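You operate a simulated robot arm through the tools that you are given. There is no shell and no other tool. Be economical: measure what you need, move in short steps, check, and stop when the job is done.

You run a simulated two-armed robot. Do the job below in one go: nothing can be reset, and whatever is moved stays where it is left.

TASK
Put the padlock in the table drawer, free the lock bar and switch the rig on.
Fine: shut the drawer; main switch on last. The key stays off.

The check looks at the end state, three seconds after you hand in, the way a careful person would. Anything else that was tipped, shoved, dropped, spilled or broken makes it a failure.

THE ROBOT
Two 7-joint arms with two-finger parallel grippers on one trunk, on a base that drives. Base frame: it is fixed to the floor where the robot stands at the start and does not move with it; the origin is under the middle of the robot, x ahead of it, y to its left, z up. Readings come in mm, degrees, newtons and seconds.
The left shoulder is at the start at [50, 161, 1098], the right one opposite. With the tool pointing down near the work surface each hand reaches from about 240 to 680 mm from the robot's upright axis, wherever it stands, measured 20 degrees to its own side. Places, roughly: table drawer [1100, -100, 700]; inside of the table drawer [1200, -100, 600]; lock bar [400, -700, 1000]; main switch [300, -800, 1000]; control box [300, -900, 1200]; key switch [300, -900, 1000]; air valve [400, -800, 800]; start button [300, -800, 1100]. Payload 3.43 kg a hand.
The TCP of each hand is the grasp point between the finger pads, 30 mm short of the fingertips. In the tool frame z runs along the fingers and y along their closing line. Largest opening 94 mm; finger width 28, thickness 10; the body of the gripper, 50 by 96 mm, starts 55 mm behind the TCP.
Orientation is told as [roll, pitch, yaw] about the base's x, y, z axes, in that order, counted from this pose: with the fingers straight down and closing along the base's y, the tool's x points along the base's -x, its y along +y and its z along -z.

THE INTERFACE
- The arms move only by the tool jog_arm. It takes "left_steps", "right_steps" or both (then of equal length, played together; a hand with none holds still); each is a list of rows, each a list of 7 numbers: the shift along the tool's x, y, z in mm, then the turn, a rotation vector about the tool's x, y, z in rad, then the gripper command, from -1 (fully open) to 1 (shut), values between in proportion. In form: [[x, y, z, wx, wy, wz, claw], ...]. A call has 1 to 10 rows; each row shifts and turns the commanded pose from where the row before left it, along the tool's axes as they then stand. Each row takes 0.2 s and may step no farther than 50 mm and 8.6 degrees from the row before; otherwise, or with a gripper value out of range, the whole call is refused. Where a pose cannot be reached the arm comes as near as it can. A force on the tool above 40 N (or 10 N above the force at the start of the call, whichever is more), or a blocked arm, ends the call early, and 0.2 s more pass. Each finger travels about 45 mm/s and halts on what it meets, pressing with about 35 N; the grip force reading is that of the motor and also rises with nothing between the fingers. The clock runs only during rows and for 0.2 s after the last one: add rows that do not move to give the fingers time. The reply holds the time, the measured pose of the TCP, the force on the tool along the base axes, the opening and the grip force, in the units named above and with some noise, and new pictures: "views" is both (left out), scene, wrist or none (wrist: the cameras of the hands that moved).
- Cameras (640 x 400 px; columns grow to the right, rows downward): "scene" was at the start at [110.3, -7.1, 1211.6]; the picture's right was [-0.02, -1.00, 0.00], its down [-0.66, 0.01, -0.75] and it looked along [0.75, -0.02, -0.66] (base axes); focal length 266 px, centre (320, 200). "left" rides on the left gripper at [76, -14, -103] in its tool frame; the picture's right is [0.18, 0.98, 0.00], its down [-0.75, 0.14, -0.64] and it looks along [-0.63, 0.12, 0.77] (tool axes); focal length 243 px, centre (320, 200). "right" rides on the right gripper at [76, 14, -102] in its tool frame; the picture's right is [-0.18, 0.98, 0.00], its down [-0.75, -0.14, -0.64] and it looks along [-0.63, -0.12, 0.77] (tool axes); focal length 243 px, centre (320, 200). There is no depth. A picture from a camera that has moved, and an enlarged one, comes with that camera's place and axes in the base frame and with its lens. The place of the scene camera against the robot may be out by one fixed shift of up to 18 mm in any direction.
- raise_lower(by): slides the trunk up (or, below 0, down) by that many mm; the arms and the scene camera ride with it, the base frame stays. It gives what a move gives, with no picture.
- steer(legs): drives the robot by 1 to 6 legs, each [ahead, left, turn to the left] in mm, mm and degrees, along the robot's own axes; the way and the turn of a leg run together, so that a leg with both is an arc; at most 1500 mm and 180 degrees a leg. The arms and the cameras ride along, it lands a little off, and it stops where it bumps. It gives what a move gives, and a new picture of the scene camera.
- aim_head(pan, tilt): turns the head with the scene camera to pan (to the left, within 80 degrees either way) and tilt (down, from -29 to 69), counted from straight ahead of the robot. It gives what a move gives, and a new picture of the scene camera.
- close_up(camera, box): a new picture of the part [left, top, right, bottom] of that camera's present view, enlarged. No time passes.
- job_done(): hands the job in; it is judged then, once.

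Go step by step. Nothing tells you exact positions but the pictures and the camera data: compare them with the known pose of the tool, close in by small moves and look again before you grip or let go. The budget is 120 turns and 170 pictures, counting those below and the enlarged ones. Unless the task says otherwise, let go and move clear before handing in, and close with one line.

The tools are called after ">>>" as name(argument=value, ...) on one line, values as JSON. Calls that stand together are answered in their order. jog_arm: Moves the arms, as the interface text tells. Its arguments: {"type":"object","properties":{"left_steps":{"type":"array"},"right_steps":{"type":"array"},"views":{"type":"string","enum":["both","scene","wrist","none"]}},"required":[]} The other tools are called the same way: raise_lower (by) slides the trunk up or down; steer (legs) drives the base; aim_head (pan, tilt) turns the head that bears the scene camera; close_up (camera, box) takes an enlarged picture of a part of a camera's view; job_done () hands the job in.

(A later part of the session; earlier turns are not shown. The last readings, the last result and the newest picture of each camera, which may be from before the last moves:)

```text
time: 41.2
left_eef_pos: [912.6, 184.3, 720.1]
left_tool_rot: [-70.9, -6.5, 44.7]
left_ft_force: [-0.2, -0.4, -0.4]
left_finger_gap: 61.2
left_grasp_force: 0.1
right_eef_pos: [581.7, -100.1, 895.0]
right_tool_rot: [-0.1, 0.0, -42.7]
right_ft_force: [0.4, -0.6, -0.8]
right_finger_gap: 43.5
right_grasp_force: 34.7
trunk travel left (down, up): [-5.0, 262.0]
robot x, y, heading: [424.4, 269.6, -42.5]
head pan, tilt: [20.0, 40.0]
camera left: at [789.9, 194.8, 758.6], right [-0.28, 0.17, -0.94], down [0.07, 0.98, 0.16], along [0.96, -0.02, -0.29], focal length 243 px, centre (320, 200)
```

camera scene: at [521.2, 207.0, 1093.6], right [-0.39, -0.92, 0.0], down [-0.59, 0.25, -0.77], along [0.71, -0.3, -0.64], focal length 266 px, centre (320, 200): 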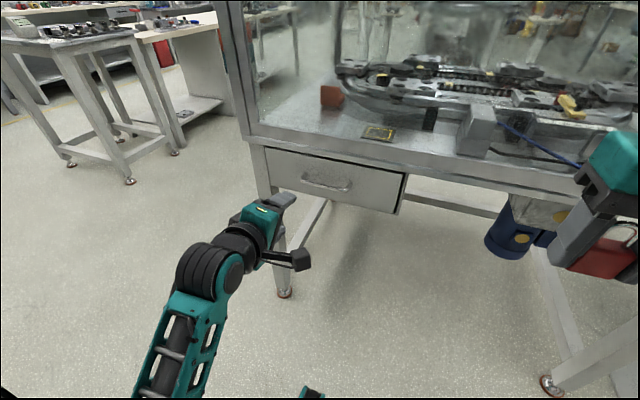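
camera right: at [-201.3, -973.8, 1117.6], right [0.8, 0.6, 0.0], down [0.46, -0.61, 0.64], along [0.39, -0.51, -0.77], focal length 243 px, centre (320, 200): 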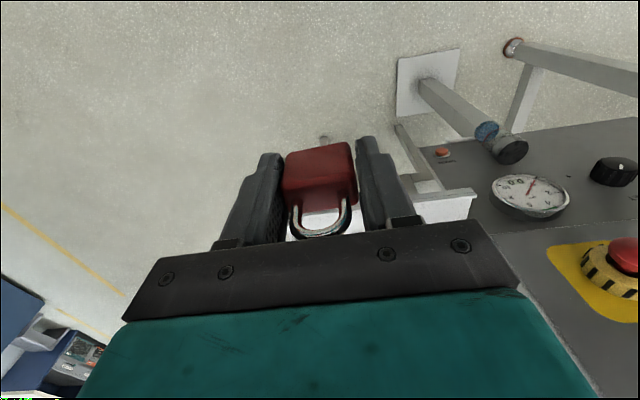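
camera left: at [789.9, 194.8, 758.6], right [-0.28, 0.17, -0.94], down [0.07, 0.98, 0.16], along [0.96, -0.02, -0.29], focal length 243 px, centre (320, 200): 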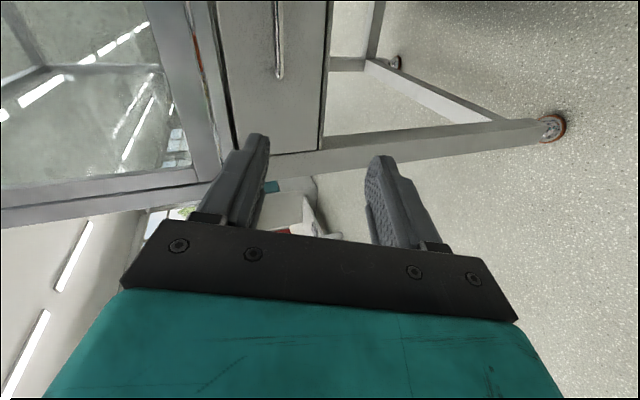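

>>> jog_arm(left_steps=[[0, 13, 5, 0, 0, 0, -0.3], [0, 0, 0, 0, 0, 0, -0.3]], views="none")

>>> raise_lower(by=-5)

```text
time: 41.8
left_eef_pos: [914.1, 185.5, 706.8]
left_tool_rot: [-70.8, -6.6, 44.5]
left_ft_force: [-0.1, 0.3, -0.9]
left_finger_gap: 61.0
left_grasp_force: 0.1
right_eef_pos: [582.5, -102.0, 894.5]
right_tool_rot: [-0.1, 0.0, -42.7]
right_ft_force: [0.2, 0.0, -0.8]
right_finger_gap: 43.3
right_grasp_force: 34.6
trunk travel left (down, up): [-5.0, 262.0]
robot x, y, heading: [427.2, 275.5, -42.5]
head pan, tilt: [20.0, 40.0]
```

```text
time: 42.4
left_eef_pos: [913.6, 185.2, 700.5]
left_tool_rot: [-70.7, -6.5, 44.5]
left_ft_force: [-0.1, 0.4, 0.5]
left_finger_gap: 61.1
left_grasp_force: 0.0
right_eef_pos: [581.7, -99.5, 890.5]
right_tool_rot: [0.1, 0.1, -42.7]
right_ft_force: [-0.1, 0.7, -1.2]
right_finger_gap: 43.5
right_grasp_force: 35.0
trunk travel left (down, up): [0.0, 267.0]
robot x, y, heading: [431.2, 274.5, -42.9]
head pan, tilt: [20.0, 40.0]
```

Hand is at handle height, in good posture. Strafe right 70 and ahead 110 with the base, then check.

>>> steer(legs=[[0, -70, 0], [110, 0, 0]])

>>> close_up(camera="left", box=[120, 0, 520, 250])

>>> close_up(camera="scene", box=[200, 120, 440, 270])

```text
time: 44.2
left_eef_pos: [941.6, 61.6, 699.6]
left_tool_rot: [-70.5, -6.6, 44.2]
left_ft_force: [0.6, 0.0, -0.1]
left_finger_gap: 61.1
left_grasp_force: 0.0
right_eef_pos: [609.6, -224.5, 889.9]
right_tool_rot: [0.0, 0.0, -43.0]
right_ft_force: [0.3, -0.9, -1.4]
right_finger_gap: 43.2
right_grasp_force: 35.6
trunk travel left (down, up): [0.0, 267.0]
robot x, y, heading: [456.8, 148.7, -43.1]
head pan, tilt: [20.0, 40.0]
camera scene: at [549.8, 83.7, 1088.5], right [-0.39, -0.92, 0.0], down [-0.59, 0.25, -0.77], along [0.71, -0.3, -0.64], focal length 266 px, centre (320, 200)
```

scene: 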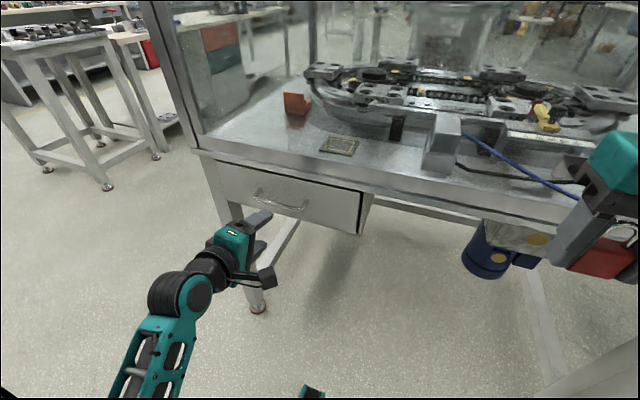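

```text
1.60 times, centred on (320, 125) of left
camera zoom: at [818.8, 71.5, 738.4], right [-0.28, 0.18, -0.94], down [0.08, 0.98, 0.17], along [0.96, -0.02, -0.29], focal length 388 px, centre (320, 320)
```

zoom: 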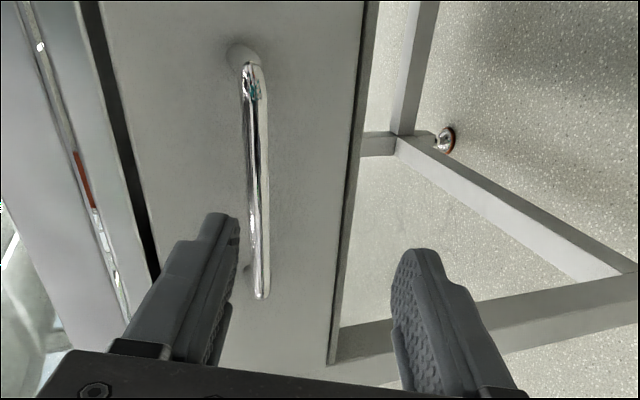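

```text
2.67 times, centred on (320, 195) of scene
camera zoom: at [549.8, 83.7, 1088.5], right [-0.39, -0.92, 0.0], down [-0.59, 0.25, -0.77], along [0.71, -0.3, -0.64], focal length 710 px, centre (320, 213)
```

zoom: 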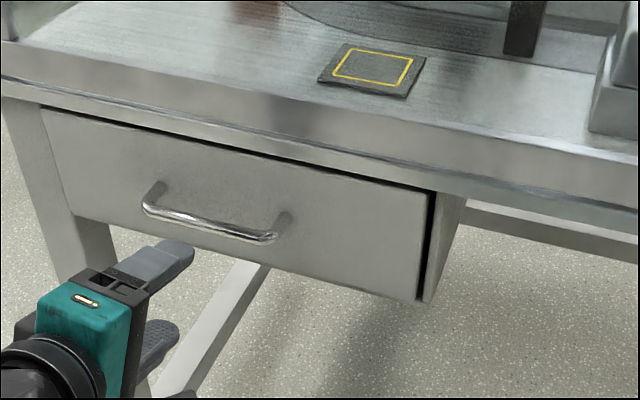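

Handle ≈ (1011,-7,699); the hand is aligned laterally and 98 mm short. I raise 5 mm and drive 80 mm ahead.

>>> raise_lower(by=5)

>>> steer(legs=[[78, 0, 0]])

>>> close_up(camera="left", box=[120, 0, 520, 250])

>>> close_up(camera="scene", box=[160, 140, 320, 240])

```text
time: 44.7
left_eef_pos: [941.5, 61.8, 704.7]
left_tool_rot: [-70.5, -6.7, 44.2]
left_ft_force: [-0.8, 0.1, -0.5]
left_finger_gap: 61.2
left_grasp_force: 0.0
right_eef_pos: [608.6, -223.8, 894.6]
right_tool_rot: [0.0, 0.1, -43.0]
right_ft_force: [-0.1, -0.3, -0.1]
right_finger_gap: 43.3
right_grasp_force: 35.3
trunk travel left (down, up): [-5.0, 262.0]
robot x, y, heading: [456.4, 148.0, -43.0]
head pan, tilt: [20.0, 40.0]
```

```text
time: 45.8
left_eef_pos: [997.6, 9.8, 704.1]
left_tool_rot: [-70.6, -6.6, 44.1]
left_ft_force: [-0.1, -1.2, 1.2]
left_finger_gap: 61.0
left_grasp_force: 0.1
right_eef_pos: [665.0, -275.5, 894.7]
right_tool_rot: [-0.1, 0.0, -43.0]
right_ft_force: [-0.8, 0.0, -1.2]
right_finger_gap: 43.6
right_grasp_force: 35.0
trunk travel left (down, up): [-5.0, 262.0]
robot x, y, heading: [513.5, 101.2, -43.0]
head pan, tilt: [20.0, 40.0]
camera scene: at [605.4, 31.6, 1093.5], right [-0.39, -0.92, 0.0], down [-0.59, 0.25, -0.77], along [0.71, -0.3, -0.64], focal length 266 px, centre (320, 200)
```

scene: 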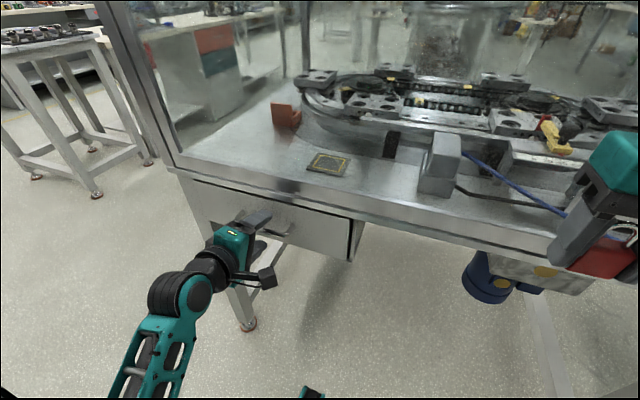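

```text
1.60 times, centred on (320, 125) of left
camera zoom: at [874.5, 19.3, 743.3], right [-0.28, 0.18, -0.94], down [0.08, 0.98, 0.17], along [0.96, -0.02, -0.29], focal length 388 px, centre (320, 320)
```

zoom: 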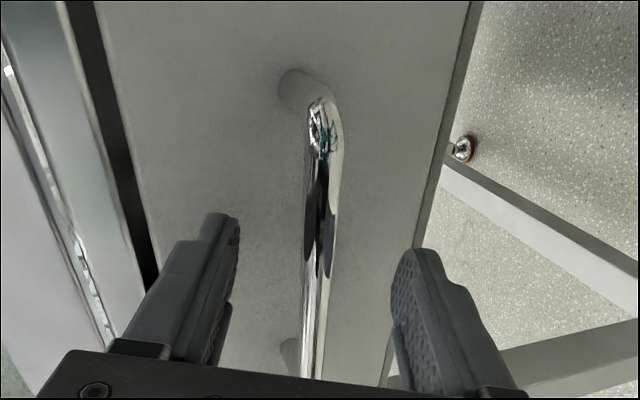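

```text
4.00 times, centred on (240, 190) of scene
camera zoom: at [605.4, 31.6, 1093.5], right [-0.39, -0.92, 0.0], down [-0.59, 0.25, -0.77], along [0.71, -0.3, -0.64], focal length 1065 px, centre (640, 240)
```

zoom: 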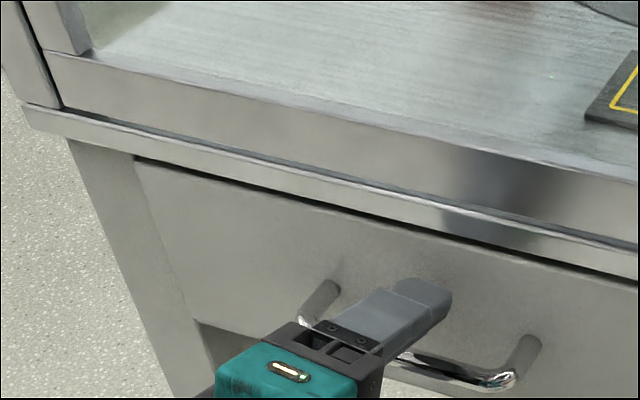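

The bar runs between the fingers. Close the left gripper.

>>> jog_arm(left_steps=[[0, 0, 0, 0, 0, 0, 0.3], [0, 0, 0, 0, 0, 0, 1], [0, 0, 0, 0, 0, 0, 1], [0, 0, 0, 0, 0, 0, 1], [0, 0, 0, 0, 0, 0, 1]], views="scene")

>>> close_up(camera="left", box=[120, 0, 520, 250])

```text
time: 47.0
left_eef_pos: [997.4, 8.3, 706.4]
left_tool_rot: [-70.6, -6.6, 44.1]
left_ft_force: [0.9, -1.3, 8.3]
left_finger_gap: 14.8
left_grasp_force: 44.9
right_eef_pos: [664.5, -275.9, 895.0]
right_tool_rot: [-0.1, 0.1, -43.1]
right_ft_force: [-0.2, -1.3, -0.6]
right_finger_gap: 43.5
right_grasp_force: 35.1
trunk travel left (down, up): [-5.0, 262.0]
robot x, y, heading: [512.9, 97.1, -43.2]
head pan, tilt: [20.0, 40.0]
camera scene: at [605.1, 31.7, 1093.7], right [-0.39, -0.92, 0.0], down [-0.59, 0.25, -0.77], along [0.71, -0.3, -0.64], focal length 266 px, centre (320, 200)
```

scene: 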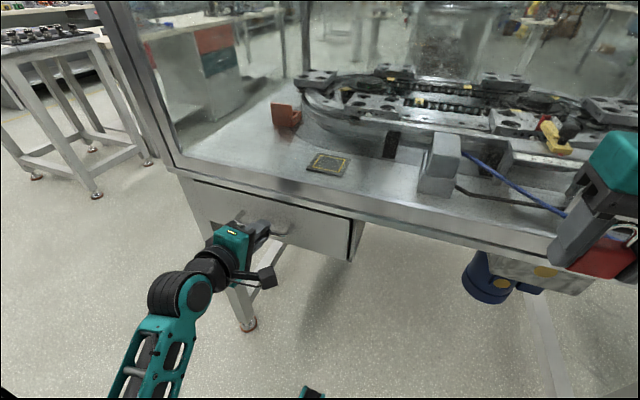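

```text
1.60 times, centred on (320, 125) of left
camera zoom: at [874.4, 19.2, 744.5], right [-0.28, 0.18, -0.94], down [0.08, 0.98, 0.16], along [0.96, -0.03, -0.29], focal length 388 px, centre (320, 320)
```

zoom: 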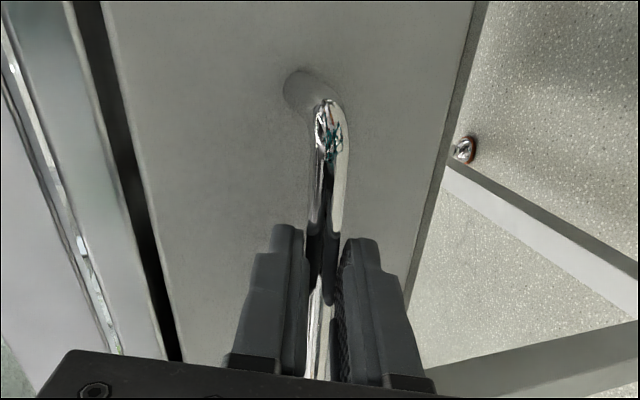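

The bar is gripped. I pull the drawer by reversing the base.

>>> steer(legs=[[-110, 0, 0]])

```text
time: 48.1
left_eef_pos: [916.5, 85.1, 707.1]
left_tool_rot: [-70.6, -6.8, 44.1]
left_ft_force: [2.1, 2.2, 12.9]
left_finger_gap: 15.4
left_grasp_force: 45.1
right_eef_pos: [584.1, -200.0, 895.9]
right_tool_rot: [-0.1, -0.1, -43.0]
right_ft_force: [0.6, -0.3, -0.8]
right_finger_gap: 43.2
right_grasp_force: 35.2
trunk travel left (down, up): [-5.0, 262.0]
robot x, y, heading: [430.1, 172.9, -42.6]
head pan, tilt: [20.0, 40.0]
camera scene: at [524.1, 107.5, 1093.7], right [-0.39, -0.92, 0.0], down [-0.59, 0.25, -0.77], along [0.71, -0.3, -0.64], focal length 266 px, centre (320, 200)
```

scene: 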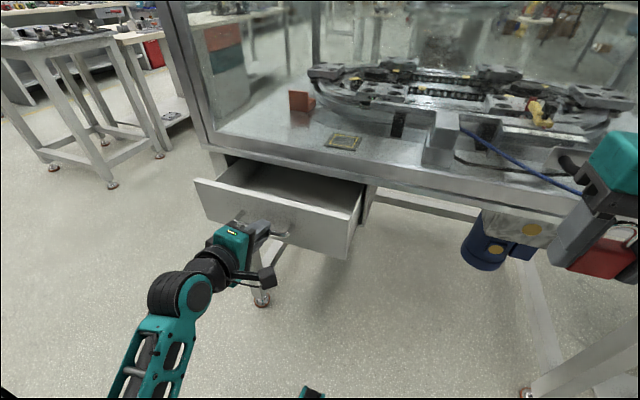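

The drawer slides out well. Pull another 90 mm.

>>> steer(legs=[[-90, 0, 0]])

>>> close_up(camera="scene", box=[160, 110, 480, 310])

```text
time: 49.2
left_eef_pos: [854.9, 143.6, 706.4]
left_tool_rot: [-70.6, -6.9, 44.3]
left_ft_force: [6.6, 7.0, 5.2]
left_finger_gap: 15.2
left_grasp_force: 44.8
right_eef_pos: [519.7, -141.7, 895.6]
right_tool_rot: [-0.1, 0.0, -43.0]
right_ft_force: [-0.1, 0.0, -0.4]
right_finger_gap: 43.5
right_grasp_force: 35.3
trunk travel left (down, up): [-5.0, 262.0]
robot x, y, heading: [364.4, 229.3, -42.8]
head pan, tilt: [20.0, 40.0]
camera scene: at [461.6, 166.5, 1093.6], right [-0.39, -0.92, 0.0], down [-0.59, 0.25, -0.77], along [0.71, -0.3, -0.64], focal length 266 px, centre (320, 200)
```

scene: 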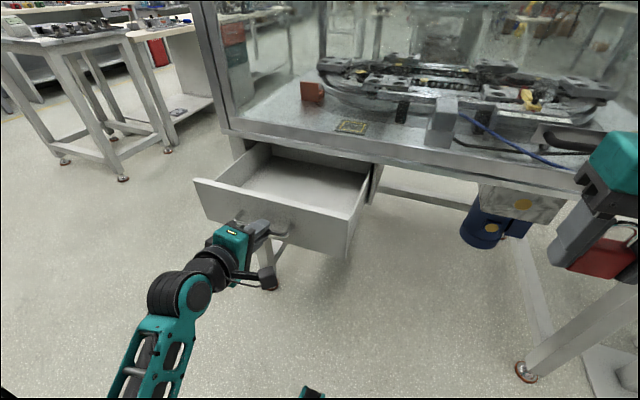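

```text
2.00 times, centred on (320, 210) of scene
camera zoom: at [461.6, 166.5, 1093.6], right [-0.39, -0.92, 0.0], down [-0.59, 0.25, -0.77], along [0.71, -0.3, -0.64], focal length 533 px, centre (320, 180)
```

zoom: 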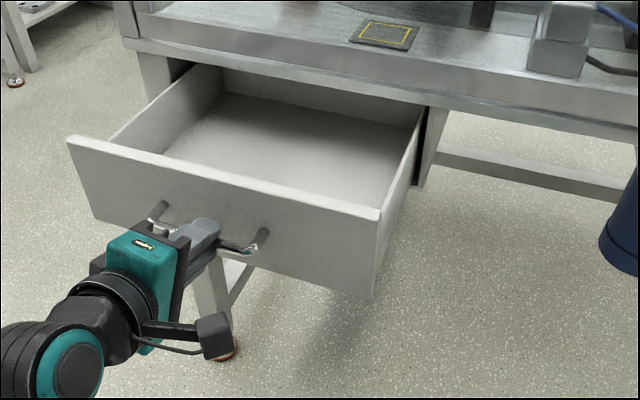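

The drawer is open about 200 mm. I release the handle, back off, and strafe left so the right hand faces the open drawer.

>>> jog_arm(left_steps=[[0, 0, 0, 0, 0, 0, 0], [0, 0, 0, 0, 0, 0, -0.4], [0, 0, 0, 0, 0, 0, -0.4], [0, 0, 0, 0, 0, 0, -0.4]], views="none")

>>> close_up(camera="left", box=[120, 0, 520, 250])

```text
time: 50.2
left_eef_pos: [853.4, 143.8, 706.1]
left_tool_rot: [-70.7, -6.8, 44.3]
left_ft_force: [-0.9, -0.9, -0.9]
left_finger_gap: 65.8
left_grasp_force: 0.0
right_eef_pos: [520.1, -142.3, 895.1]
right_tool_rot: [0.0, 0.0, -43.1]
right_ft_force: [0.0, -0.8, -1.4]
right_finger_gap: 43.5
right_grasp_force: 35.1
trunk travel left (down, up): [-5.0, 262.0]
robot x, y, heading: [370.9, 232.0, -43.0]
head pan, tilt: [20.0, 40.0]
```

```text
1.60 times, centred on (320, 125) of left
camera zoom: at [731.0, 154.0, 744.1], right [-0.28, 0.18, -0.94], down [0.07, 0.98, 0.17], along [0.96, -0.02, -0.29], focal length 388 px, centre (320, 320)
```

zoom: 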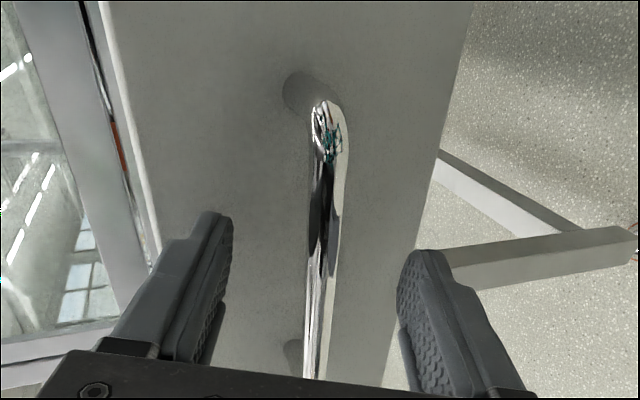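

Clear of the bar. Back off 120 and strafe left 420.

>>> steer(legs=[[-120, 0, 0], [0, 420, 0]])

>>> aim_head(pan=-15, tilt=40)

```text
time: 53.7
left_eef_pos: [1051.6, 544.4, 706.0]
left_tool_rot: [-70.7, -6.8, 45.3]
left_ft_force: [0.2, 1.1, -0.1]
left_finger_gap: 65.6
left_grasp_force: 0.1
right_eef_pos: [722.6, 251.3, 894.8]
right_tool_rot: [0.0, 0.0, -42.0]
right_ft_force: [-0.3, -0.5, -1.4]
right_finger_gap: 43.3
right_grasp_force: 34.9
trunk travel left (down, up): [-5.0, 262.0]
robot x, y, heading: [560.7, 624.2, -42.1]
head pan, tilt: [20.0, 40.0]
camera scene: at [659.0, 558.8, 1093.5], right [-0.37, -0.93, 0.0], down [-0.6, 0.24, -0.77], along [0.71, -0.29, -0.64], focal length 266 px, centre (320, 200)
```

scene: 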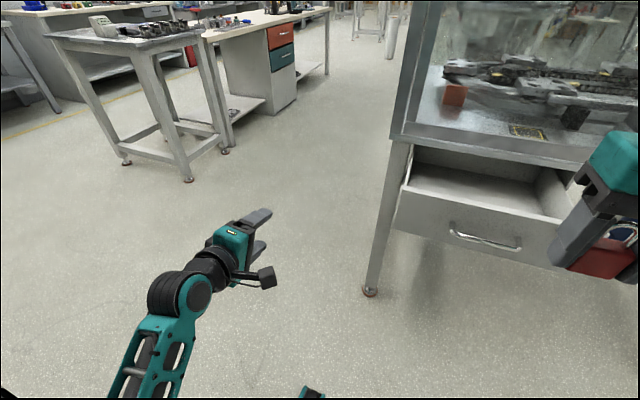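

```text
time: 54.7
left_eef_pos: [1051.5, 543.1, 706.4]
left_tool_rot: [-70.7, -6.9, 45.3]
left_ft_force: [0.6, 0.5, 0.0]
left_finger_gap: 65.8
left_grasp_force: 0.1
right_eef_pos: [722.4, 252.3, 895.6]
right_tool_rot: [0.0, 0.0, -42.1]
right_ft_force: [-1.2, 0.1, -1.0]
right_finger_gap: 43.6
right_grasp_force: 34.7
trunk travel left (down, up): [-5.0, 262.0]
robot x, y, heading: [563.4, 620.4, -42.2]
head pan, tilt: [-15.0, 40.0]
camera scene: at [626.6, 519.4, 1093.5], right [-0.84, -0.55, 0.0], down [-0.35, 0.54, -0.77], along [0.42, -0.64, -0.64], focal length 266 px, centre (320, 200)
```

scene: 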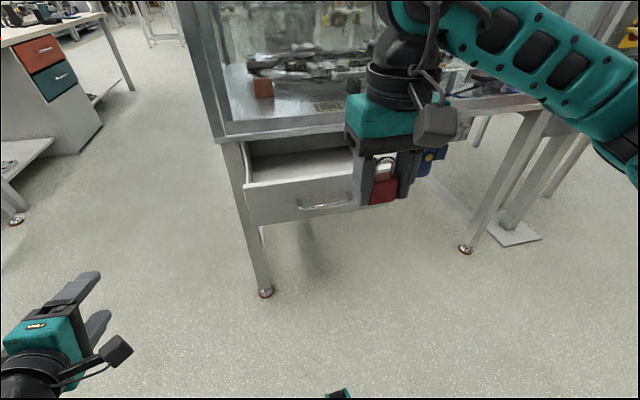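

Drawer interior target is about (961,44). I drive 150 ahead and extend the right hand over the drawer at its present height.

>>> steer(legs=[[150, 0, 0]])

>>> jog_arm(right_steps=[[-40, 0, 0, 0, 0, 0, 1], [-40, 0, 0, 0, 0, 0, 1], [-40, 0, 0, 0, 0, 0, 1], [-35, 0, 0, 0, 0, 0, 1], [0, 0, 0, 0, 0, 0, 1]])

```text
time: 56.0
left_eef_pos: [1163.9, 444.9, 706.4]
left_tool_rot: [-70.6, -6.8, 45.4]
left_ft_force: [0.2, 0.4, 0.2]
left_finger_gap: 65.8
left_grasp_force: 0.0
right_eef_pos: [836.7, 151.7, 895.2]
right_tool_rot: [-0.1, -0.1, -41.8]
right_ft_force: [0.2, 0.1, -0.7]
right_finger_gap: 43.4
right_grasp_force: 35.2
trunk travel left (down, up): [-5.0, 262.0]
robot x, y, heading: [672.8, 524.1, -41.9]
head pan, tilt: [-15.0, 40.0]
camera scene: at [738.4, 419.1, 1093.5], right [-0.84, -0.55, 0.0], down [-0.35, 0.54, -0.77], along [0.42, -0.64, -0.64], focal length 266 px, centre (320, 200)
```

scene: 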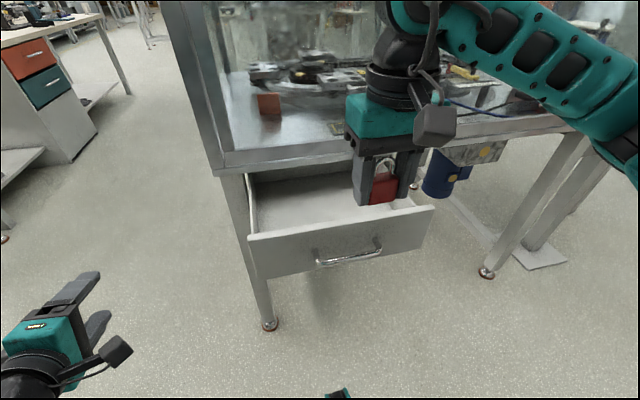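

```text
time: 57.2
left_eef_pos: [1162.8, 444.5, 705.6]
left_tool_rot: [-70.7, -6.8, 45.4]
left_ft_force: [-0.5, -1.0, 0.6]
left_finger_gap: 65.8
left_grasp_force: 0.1
right_eef_pos: [952.8, 45.4, 895.5]
right_tool_rot: [0.0, 0.0, -41.8]
right_ft_force: [-0.1, -0.9, -1.8]
right_finger_gap: 43.4
right_grasp_force: 35.1
trunk travel left (down, up): [-5.0, 262.0]
robot x, y, heading: [677.0, 521.2, -42.2]
head pan, tilt: [-15.0, 40.0]
camera scene: at [738.5, 419.1, 1093.5], right [-0.84, -0.55, 0.0], down [-0.35, 0.54, -0.77], along [0.42, -0.64, -0.64], focal length 266 px, centre (320, 200)
camera right: at [907.2, 107.9, 998.4], right [0.79, 0.61, 0.0], down [0.47, -0.61, 0.64], along [0.39, -0.51, -0.77], focal length 243 px, centre (320, 200)
```

scene: 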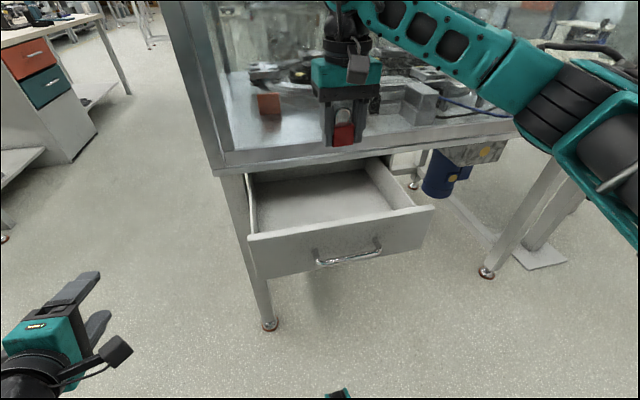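
right: 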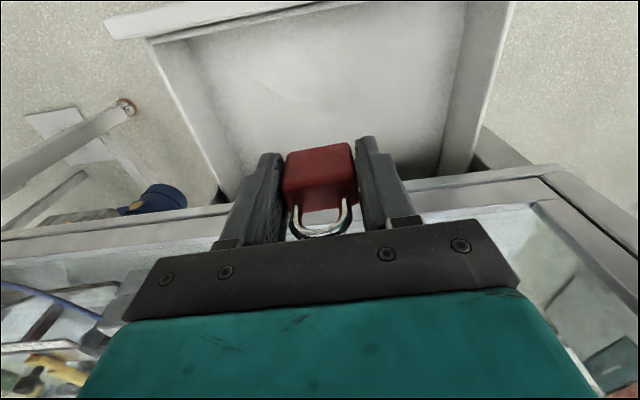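

The padlock is over the middle of the open drawer, about 95 mm before the table edge. I descend most of the way and look.

>>> jog_arm(right_steps=[[0, 0, 45, 0, 0, 0, 1], [0, 0, 45, 0, 0, 0, 1], [0, 0, 45, 0, 0, 0, 1], [0, 0, 30, 0, 0, 0, 1], [0, 0, 0, 0, 0, 0, 1]])

>>> close_up(camera="scene", box=[230, 130, 454, 270])

```text
time: 58.5
left_eef_pos: [1163.4, 444.3, 705.9]
left_tool_rot: [-70.6, -6.8, 45.4]
left_ft_force: [-0.5, -0.2, -0.6]
left_finger_gap: 65.8
left_grasp_force: 0.2
right_eef_pos: [952.5, 45.7, 730.2]
right_tool_rot: [0.0, -0.1, -42.0]
right_ft_force: [0.3, 0.2, -0.8]
right_finger_gap: 43.3
right_grasp_force: 35.3
trunk travel left (down, up): [-5.0, 262.0]
robot x, y, heading: [679.9, 523.6, -41.9]
head pan, tilt: [-15.0, 40.0]
camera scene: at [738.5, 419.1, 1093.5], right [-0.84, -0.55, 0.0], down [-0.35, 0.54, -0.77], along [0.42, -0.64, -0.64], focal length 266 px, centre (320, 200)
camera right: at [906.6, 107.9, 833.3], right [0.79, 0.61, 0.0], down [0.47, -0.61, 0.64], along [0.39, -0.51, -0.77], focal length 243 px, centre (320, 200)
```

scene: 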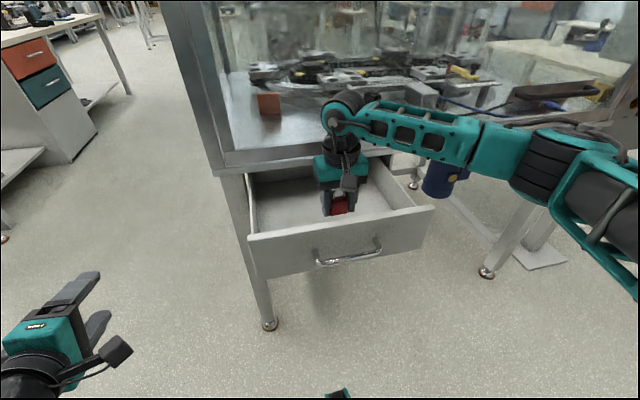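
right: 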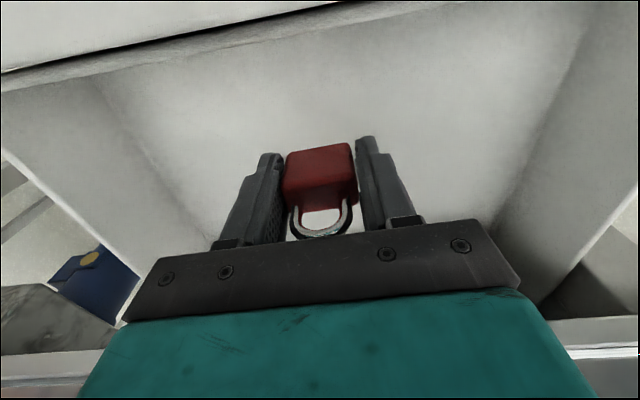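

```text
2.86 times, centred on (342, 200) of scene
camera zoom: at [738.5, 419.1, 1093.5], right [-0.84, -0.55, 0.0], down [-0.35, 0.54, -0.77], along [0.42, -0.64, -0.64], focal length 761 px, centre (257, 200)
```

zoom: 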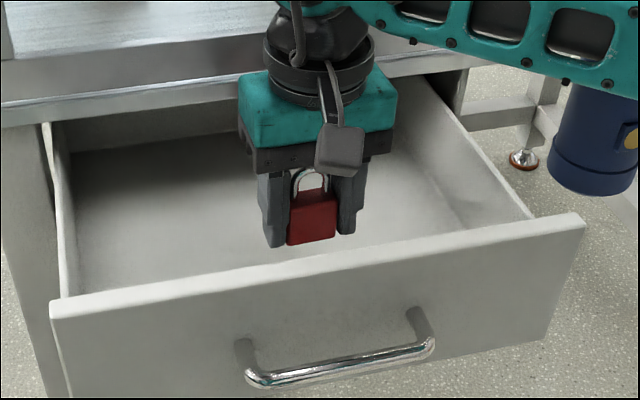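

Good clearance. Continue down in small steps, watching the force.

>>> jog_arm(right_steps=[[0, 0, 10, 0, 0, 0, 1], [0, 0, 10, 0, 0, 0, 1], [0, 0, 0, 0, 0, 0, 1]], views="none")

>>> close_up(camera="scene", box=[290, 160, 386, 220])

```text
time: 59.2
left_eef_pos: [1162.9, 445.3, 706.9]
left_tool_rot: [-70.8, -6.8, 45.4]
left_ft_force: [0.0, 0.4, 0.1]
left_finger_gap: 65.9
left_grasp_force: 0.1
right_eef_pos: [950.6, 47.8, 710.0]
right_tool_rot: [0.0, -0.1, -41.9]
right_ft_force: [-1.1, 0.1, -0.4]
right_finger_gap: 43.3
right_grasp_force: 35.0
trunk travel left (down, up): [-5.0, 262.0]
robot x, y, heading: [673.5, 519.6, -41.8]
head pan, tilt: [-15.0, 40.0]
```

```text
6.67 times, centred on (338, 190) of scene
camera zoom: at [738.5, 419.1, 1093.5], right [-0.84, -0.55, 0.0], down [-0.35, 0.54, -0.77], along [0.42, -0.64, -0.64], focal length 1775 px, centre (200, 267)
```

zoom: 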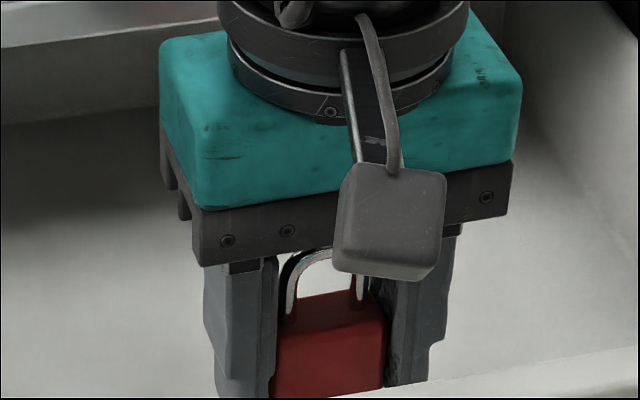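

>>> jog_arm(right_steps=[[0, 0, 6, 0, 0, 0, 1], [0, 0, 6, 0, 0, 0, 1], [0, 0, 0, 0, 0, 0, 1]], views="wrist")

```text
time: 60.0
left_eef_pos: [1164.4, 444.2, 706.2]
left_tool_rot: [-70.7, -6.7, 45.3]
left_ft_force: [0.7, 0.7, 0.8]
left_finger_gap: 65.8
left_grasp_force: 0.1
right_eef_pos: [950.7, 48.3, 698.0]
right_tool_rot: [-0.1, 0.0, -41.9]
right_ft_force: [-0.2, -0.8, -0.6]
right_finger_gap: 43.3
right_grasp_force: 35.0
trunk travel left (down, up): [-5.0, 262.0]
robot x, y, heading: [676.1, 525.1, -42.1]
head pan, tilt: [-15.0, 40.0]
camera right: at [904.6, 109.6, 800.0], right [0.79, 0.61, 0.0], down [0.47, -0.61, 0.64], along [0.39, -0.51, -0.77], focal length 243 px, centre (320, 200)
```

right: 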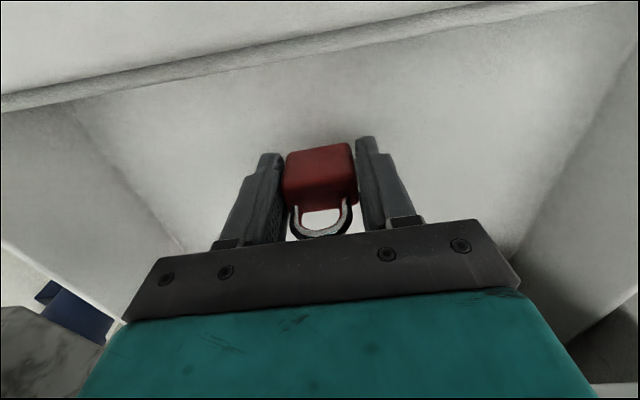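

No contact yet; go on.

>>> jog_arm(right_steps=[[0, 0, 5, 0, 0, 0, 1], [0, 0, 5, 0, 0, 0, 1], [0, 0, 0, 0, 0, 0, 1]], views="none")

>>> close_up(camera="right", box=[200, 80, 440, 230])

```text
time: 60.9
left_eef_pos: [1163.2, 445.0, 707.0]
left_tool_rot: [-70.7, -6.8, 45.4]
left_ft_force: [0.7, -0.5, -0.7]
left_finger_gap: 65.8
left_grasp_force: 0.0
right_eef_pos: [950.3, 47.4, 687.4]
right_tool_rot: [0.0, 0.0, -41.9]
right_ft_force: [-0.2, -0.1, -1.1]
right_finger_gap: 43.4
right_grasp_force: 34.5
trunk travel left (down, up): [-5.0, 262.0]
robot x, y, heading: [678.2, 524.8, -42.0]
head pan, tilt: [-15.0, 40.0]
```

```text
2.67 times, centred on (320, 155) of right
camera zoom: at [904.8, 109.9, 790.0], right [0.79, 0.61, 0.0], down [0.47, -0.61, 0.64], along [0.39, -0.51, -0.77], focal length 647 px, centre (320, 320)
```

zoom: 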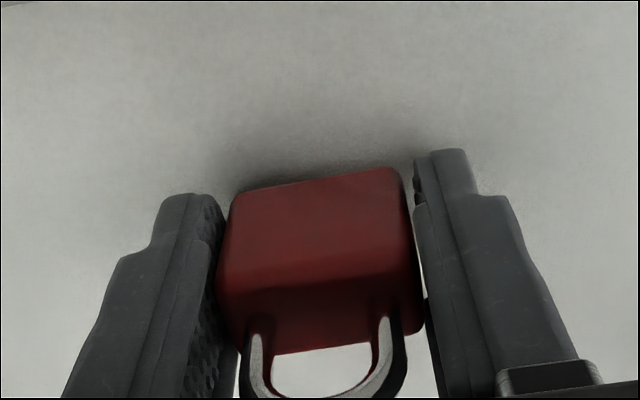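

The shadow shows it's only a few mm above the floor.

>>> jog_arm(right_steps=[[0, 0, 3, 0, 0, 0, 1], [0, 0, 3, 0, 0, 0, 1], [0, 0, 0, 0, 0, 0, 1]], views="none")

>>> close_up(camera="right", box=[200, 80, 440, 230])

```text
time: 61.6
left_eef_pos: [1162.4, 444.3, 705.7]
left_tool_rot: [-70.7, -6.8, 45.4]
left_ft_force: [-0.6, 0.6, 0.0]
left_finger_gap: 65.7
left_grasp_force: 0.1
right_eef_pos: [949.5, 49.6, 683.8]
right_tool_rot: [0.0, 0.0, -41.9]
right_ft_force: [-0.3, 0.3, -1.0]
right_finger_gap: 43.4
right_grasp_force: 34.9
trunk travel left (down, up): [-5.0, 262.0]
robot x, y, heading: [673.9, 522.9, -41.8]
head pan, tilt: [-15.0, 40.0]
```

```text
2.67 times, centred on (320, 155) of right
camera zoom: at [904.9, 110.7, 785.7], right [0.79, 0.61, 0.0], down [0.47, -0.61, 0.64], along [0.39, -0.51, -0.77], focal length 647 px, centre (320, 320)
```

zoom: 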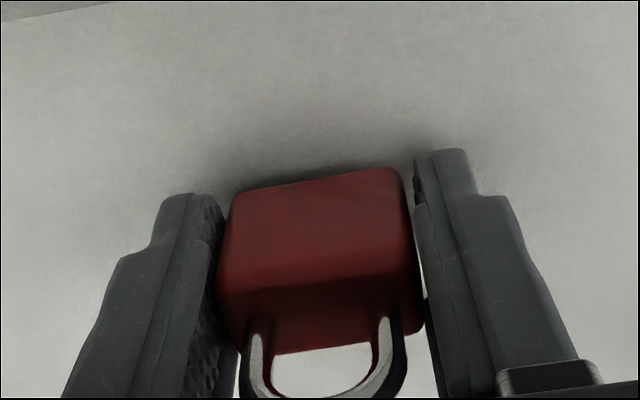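

>>> jog_arm(right_steps=[[0, 0, 2, 0, 0, 0, 1], [0, 0, 2, 0, 0, 0, 1], [0, 0, 2, 0, 0, 0, 1], [0, 0, 0, 0, 0, 0, 1]], views="none")

>>> close_up(camera="right", box=[200, 80, 440, 230])

```text
time: 62.6
left_eef_pos: [1163.8, 444.4, 706.5]
left_tool_rot: [-70.6, -6.8, 45.4]
left_ft_force: [0.2, -0.8, -0.8]
left_finger_gap: 65.7
left_grasp_force: 0.0
right_eef_pos: [951.7, 50.2, 676.0]
right_tool_rot: [0.1, 0.0, -41.9]
right_ft_force: [0.1, -0.1, -0.5]
right_finger_gap: 43.0
right_grasp_force: 34.9
trunk travel left (down, up): [-5.0, 262.0]
robot x, y, heading: [672.7, 526.5, -41.8]
head pan, tilt: [-15.0, 40.0]
```

```text
2.67 times, centred on (320, 155) of right
camera zoom: at [905.2, 111.2, 778.7], right [0.79, 0.61, 0.0], down [0.47, -0.61, 0.64], along [0.39, -0.51, -0.77], focal length 647 px, centre (320, 320)
```

zoom: 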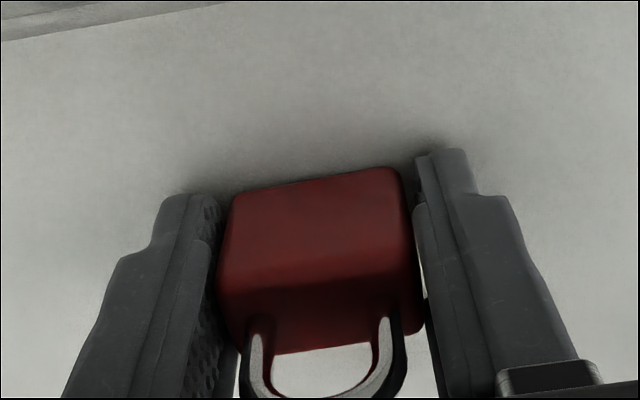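

>>> jog_arm(right_steps=[[0, 0, 2, 0, 0, 0, 1], [0, 0, 2, 0, 0, 0, 1], [0, 0, 0, 0, 0, 0, 1]], views="none")

>>> close_up(camera="right", box=[200, 80, 440, 230])

```text
time: 63.5
left_eef_pos: [1163.1, 444.8, 706.5]
left_tool_rot: [-70.7, -6.8, 45.4]
left_ft_force: [-0.3, 0.6, -0.7]
left_finger_gap: 65.9
left_grasp_force: 0.1
right_eef_pos: [952.5, 47.6, 674.7]
right_tool_rot: [0.1, -0.3, -42.0]
right_ft_force: [0.0, -0.9, 16.5]
right_finger_gap: 43.3
right_grasp_force: 34.9
trunk travel left (down, up): [-5.0, 262.0]
robot x, y, heading: [675.6, 520.9, -42.0]
head pan, tilt: [-15.0, 40.0]
```

```text
2.67 times, centred on (320, 155) of right
camera zoom: at [905.7, 110.3, 777.1], right [0.79, 0.61, 0.0], down [0.46, -0.61, 0.65], along [0.39, -0.51, -0.76], focal length 647 px, centre (320, 320)
```

zoom: 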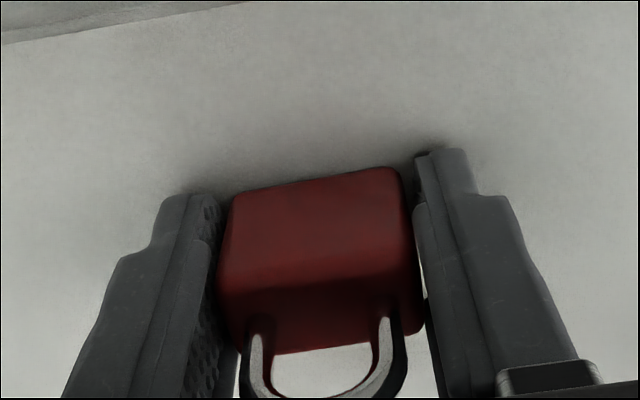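

Contact: 16 N upward, so the padlock rests on the drawer floor. I ease off 2 mm, open moderately, and rise straight up.

>>> jog_arm(right_steps=[[0, 0, -2, 0, 0, 0, 1], [0, 0, 0, 0, 0, 0, 0.0], [0, 0, 0, 0, 0, 0, -0.4], [0, 0, 0, 0, 0, 0, -0.4], [0, 0, -15, 0, 0, 0, -0.4], [0, 0, -40, 0, 0, 0, -0.4], [0, 0, -45, 0, 0, 0, -0.4], [0, 0, -45, 0, 0, 0, -0.4], [0, 0, -45, 0, 0, 0, -0.4], [0, 0, -30, 0, 0, 0, -0.4]], views="both")

```text
time: 65.7
left_eef_pos: [1163.5, 444.7, 706.1]
left_tool_rot: [-70.7, -6.9, 45.4]
left_ft_force: [-0.5, 1.1, -0.1]
left_finger_gap: 65.9
left_grasp_force: 0.0
right_eef_pos: [951.0, 46.0, 894.8]
right_tool_rot: [0.0, 0.2, -41.8]
right_ft_force: [-0.4, 0.0, 0.1]
right_finger_gap: 65.5
right_grasp_force: 0.0
trunk travel left (down, up): [-5.0, 262.0]
robot x, y, heading: [673.7, 522.8, -41.9]
head pan, tilt: [-15.0, 40.0]
camera scene: at [738.4, 419.2, 1093.5], right [-0.84, -0.55, 0.0], down [-0.35, 0.54, -0.77], along [0.42, -0.64, -0.64], focal length 266 px, centre (320, 200)
camera right: at [904.9, 109.7, 998.4], right [0.79, 0.61, 0.0], down [0.47, -0.61, 0.64], along [0.39, -0.51, -0.77], focal length 243 px, centre (320, 200)
```

scene: 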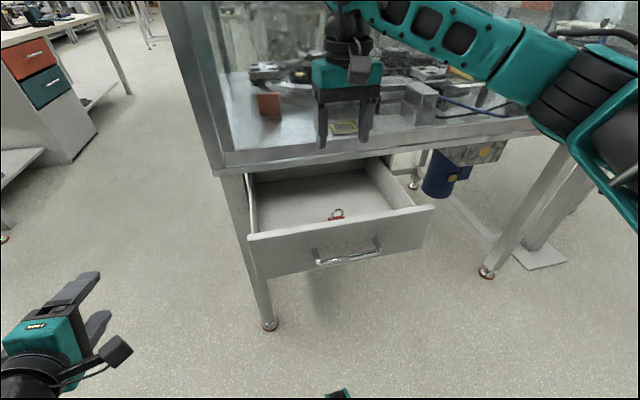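
right: 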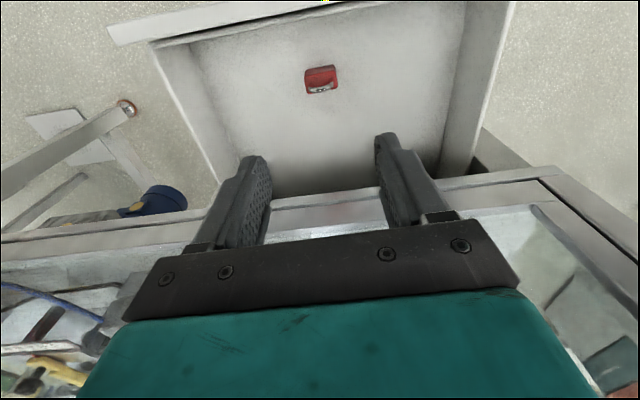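

The padlock stands in the drawer. I retract the right hand, close the left fingers, raise a little so they will press the drawer front just above the handle, then back off and strafe right.

>>> jog_arm(left_steps=[[0, 0, 0, 0, 0, 0, 0], [0, 0, 0, 0, 0, 0, 1], [0, 0, 0, 0, 0, 0, 1], [0, 0, 0, 0, 0, 0, 1], [0, 0, 0, 0, 0, 0, 1]], right_steps=[[40, 0, 0, 0, 0, 0, 0], [40, 0, 0, 0, 0, 0, 0], [40, 0, 0, 0, 0, 0, 0], [40, 0, 0, 0, 0, 0, 0], [0, 0, 0, 0, 0, 0, 0]], views="none")

>>> raise_lower(by=23)

>>> steer(legs=[[-110, 0, 0], [0, -432, 0]])

>>> aim_head(pan=20, tilt=40)

>>> close_up(camera="left", box=[120, 0, 520, 250])

```text
time: 66.8
left_eef_pos: [1164.2, 444.4, 705.8]
left_tool_rot: [-70.7, -6.8, 45.4]
left_ft_force: [-0.4, -0.1, -0.5]
left_finger_gap: 0.1
left_grasp_force: 33.1
right_eef_pos: [832.3, 156.1, 895.7]
right_tool_rot: [0.0, 0.1, -42.0]
right_ft_force: [-0.3, -0.3, -1.1]
right_finger_gap: 47.0
right_grasp_force: 0.0
trunk travel left (down, up): [-5.0, 262.0]
robot x, y, heading: [676.9, 518.3, -41.8]
head pan, tilt: [-15.0, 40.0]
```

```text
time: 67.5
left_eef_pos: [1164.1, 444.6, 729.5]
left_tool_rot: [-70.7, -6.8, 45.4]
left_ft_force: [-0.1, 1.2, -0.7]
left_finger_gap: 0.1
left_grasp_force: 32.7
right_eef_pos: [832.9, 155.4, 918.1]
right_tool_rot: [-0.1, -0.1, -42.0]
right_ft_force: [0.1, -0.5, -0.6]
right_finger_gap: 47.1
right_grasp_force: 0.2
trunk travel left (down, up): [-28.0, 239.0]
robot x, y, heading: [673.9, 525.4, -41.8]
head pan, tilt: [-15.0, 40.0]
```

```text
time: 70.9
left_eef_pos: [800.3, 201.6, 727.8]
left_tool_rot: [-70.6, -6.8, 45.8]
left_ft_force: [0.3, 0.2, -0.1]
left_finger_gap: 0.0
left_grasp_force: 32.7
right_eef_pos: [473.6, -91.3, 917.6]
right_tool_rot: [0.0, -0.1, -41.3]
right_ft_force: [0.1, -0.4, -0.4]
right_finger_gap: 47.2
right_grasp_force: 0.1
trunk travel left (down, up): [-28.0, 239.0]
robot x, y, heading: [314.1, 271.7, -41.4]
head pan, tilt: [-15.0, 40.0]
camera scene: at [376.4, 172.4, 1116.5], right [-0.83, -0.55, 0.0], down [-0.36, 0.54, -0.77], along [0.42, -0.64, -0.64], focal length 266 px, centre (320, 200)
```

scene: 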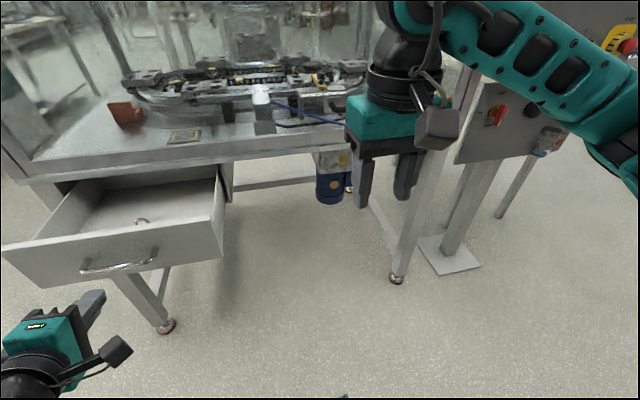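

```text
time: 71.9
left_eef_pos: [800.9, 200.6, 728.6]
left_tool_rot: [-70.8, -6.8, 45.8]
left_ft_force: [0.8, -0.1, 0.1]
left_finger_gap: 0.0
left_grasp_force: 33.2
right_eef_pos: [473.0, -89.5, 917.7]
right_tool_rot: [-0.1, 0.0, -41.4]
right_ft_force: [-0.1, 0.1, 0.2]
right_finger_gap: 47.2
right_grasp_force: 0.1
trunk travel left (down, up): [-28.0, 239.0]
robot x, y, heading: [314.5, 276.7, -41.5]
head pan, tilt: [20.0, 40.0]
camera scene: at [408.5, 212.1, 1116.5], right [-0.37, -0.93, 0.0], down [-0.6, 0.23, -0.77], along [0.71, -0.28, -0.64], focal length 266 px, centre (320, 200)
```

scene: 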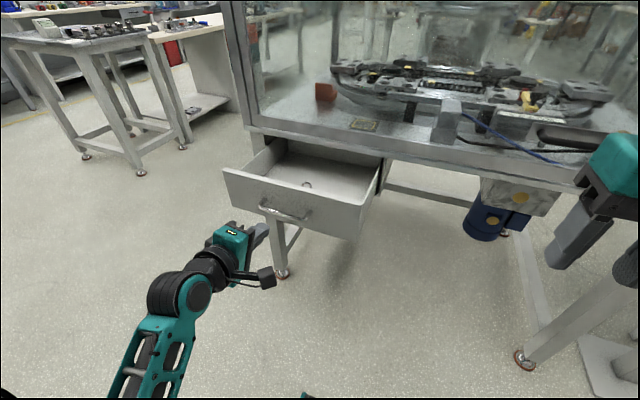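

```text
1.60 times, centred on (320, 125) of left
camera zoom: at [678.4, 207.4, 767.1], right [-0.28, 0.17, -0.94], down [0.05, 0.98, 0.17], along [0.96, 0.0, -0.29], focal length 388 px, centre (320, 320)
```

zoom: 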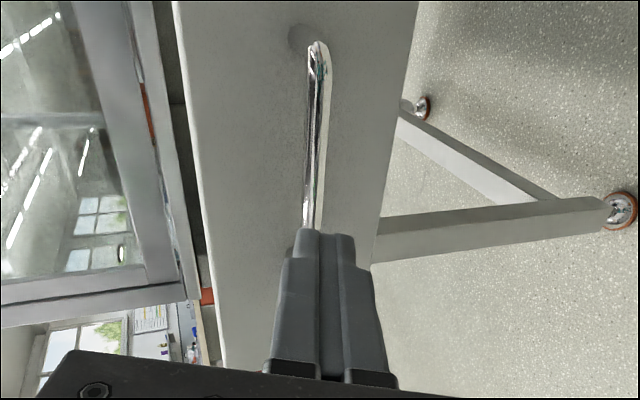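

I square up by 1.5°, raise 8 mm more so the fingertips clear above the bar, and drive in close.

>>> raise_lower(by=8)

>>> steer(legs=[[0, 0, -1.5], [70, 0, 0]])

>>> close_up(camera="left", box=[120, 0, 520, 250])

>>> close_up(camera="scene", box=[190, 150, 382, 270])

```text
time: 72.5
left_eef_pos: [802.0, 200.0, 736.6]
left_tool_rot: [-70.7, -6.8, 45.9]
left_ft_force: [0.5, 0.0, -0.1]
left_finger_gap: 0.0
left_grasp_force: 32.8
right_eef_pos: [473.4, -90.4, 925.8]
right_tool_rot: [0.1, 0.0, -41.5]
right_ft_force: [-0.4, 0.3, 1.2]
right_finger_gap: 46.8
right_grasp_force: 0.2
trunk travel left (down, up): [-36.0, 231.0]
robot x, y, heading: [312.1, 275.7, -41.7]
head pan, tilt: [20.0, 40.0]
```

```text
time: 73.9
left_eef_pos: [851.8, 140.1, 736.9]
left_tool_rot: [-70.6, -6.8, 44.5]
left_ft_force: [-0.3, 0.1, -0.2]
left_finger_gap: 0.0
left_grasp_force: 33.6
right_eef_pos: [516.3, -142.7, 926.6]
right_tool_rot: [0.0, 0.1, -42.9]
right_ft_force: [0.0, 1.1, 0.7]
right_finger_gap: 46.5
right_grasp_force: 0.1
trunk travel left (down, up): [-36.0, 231.0]
robot x, y, heading: [365.5, 222.5, -42.9]
head pan, tilt: [20.0, 40.0]
camera scene: at [458.9, 161.3, 1124.5], right [-0.39, -0.92, 0.0], down [-0.59, 0.25, -0.77], along [0.71, -0.3, -0.64], focal length 266 px, centre (320, 200)
```

scene: 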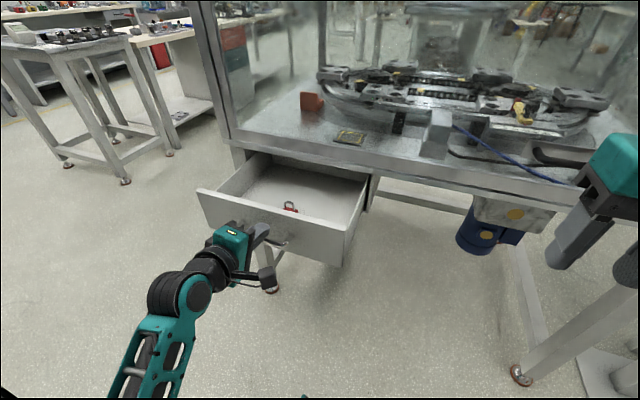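

```text
1.60 times, centred on (320, 125) of left
camera zoom: at [728.4, 150.3, 775.0], right [-0.28, 0.18, -0.94], down [0.07, 0.98, 0.17], along [0.96, -0.02, -0.29], focal length 388 px, centre (320, 320)
```

zoom: 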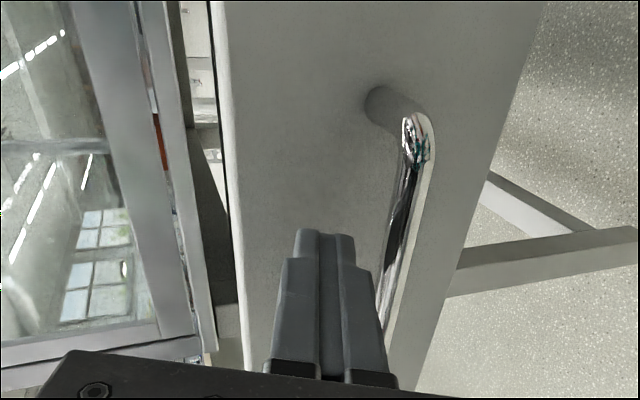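

```text
3.33 times, centred on (286, 210) of scene
camera zoom: at [458.9, 161.3, 1124.5], right [-0.39, -0.92, 0.0], down [-0.59, 0.25, -0.77], along [0.71, -0.3, -0.64], focal length 888 px, centre (433, 167)
```

zoom: 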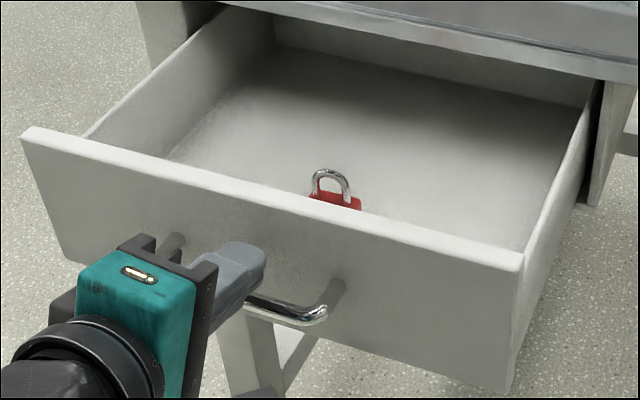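

Fingertips are just above the bar, centred on the front. Push in by driving ahead in stages.

>>> steer(legs=[[60, 0, 0], [60, 0, 0], [60, 0, 0]])

```text
time: 76.0
left_eef_pos: [985.6, 18.0, 737.4]
left_tool_rot: [-70.7, -6.8, 44.5]
left_ft_force: [0.3, 0.2, -0.3]
left_finger_gap: 0.0
left_grasp_force: 33.1
right_eef_pos: [649.0, -266.1, 925.8]
right_tool_rot: [0.0, 0.1, -42.9]
right_ft_force: [0.0, -0.3, 0.1]
right_finger_gap: 47.1
right_grasp_force: 0.1
trunk travel left (down, up): [-36.0, 231.0]
robot x, y, heading: [499.1, 103.8, -42.8]
head pan, tilt: [20.0, 40.0]
camera scene: at [592.6, 37.6, 1124.5], right [-0.39, -0.92, 0.0], down [-0.59, 0.25, -0.77], along [0.71, -0.3, -0.64], focal length 266 px, centre (320, 200)
```

scene: 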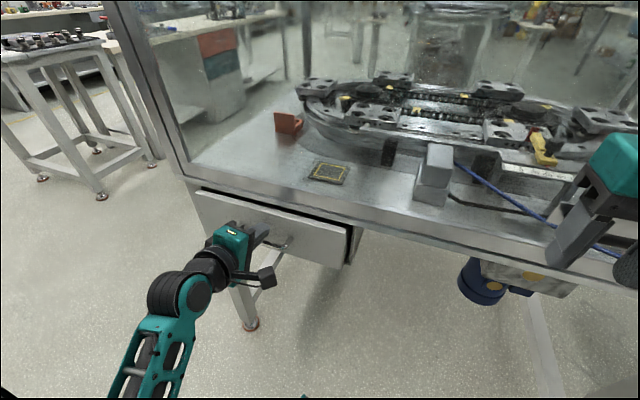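

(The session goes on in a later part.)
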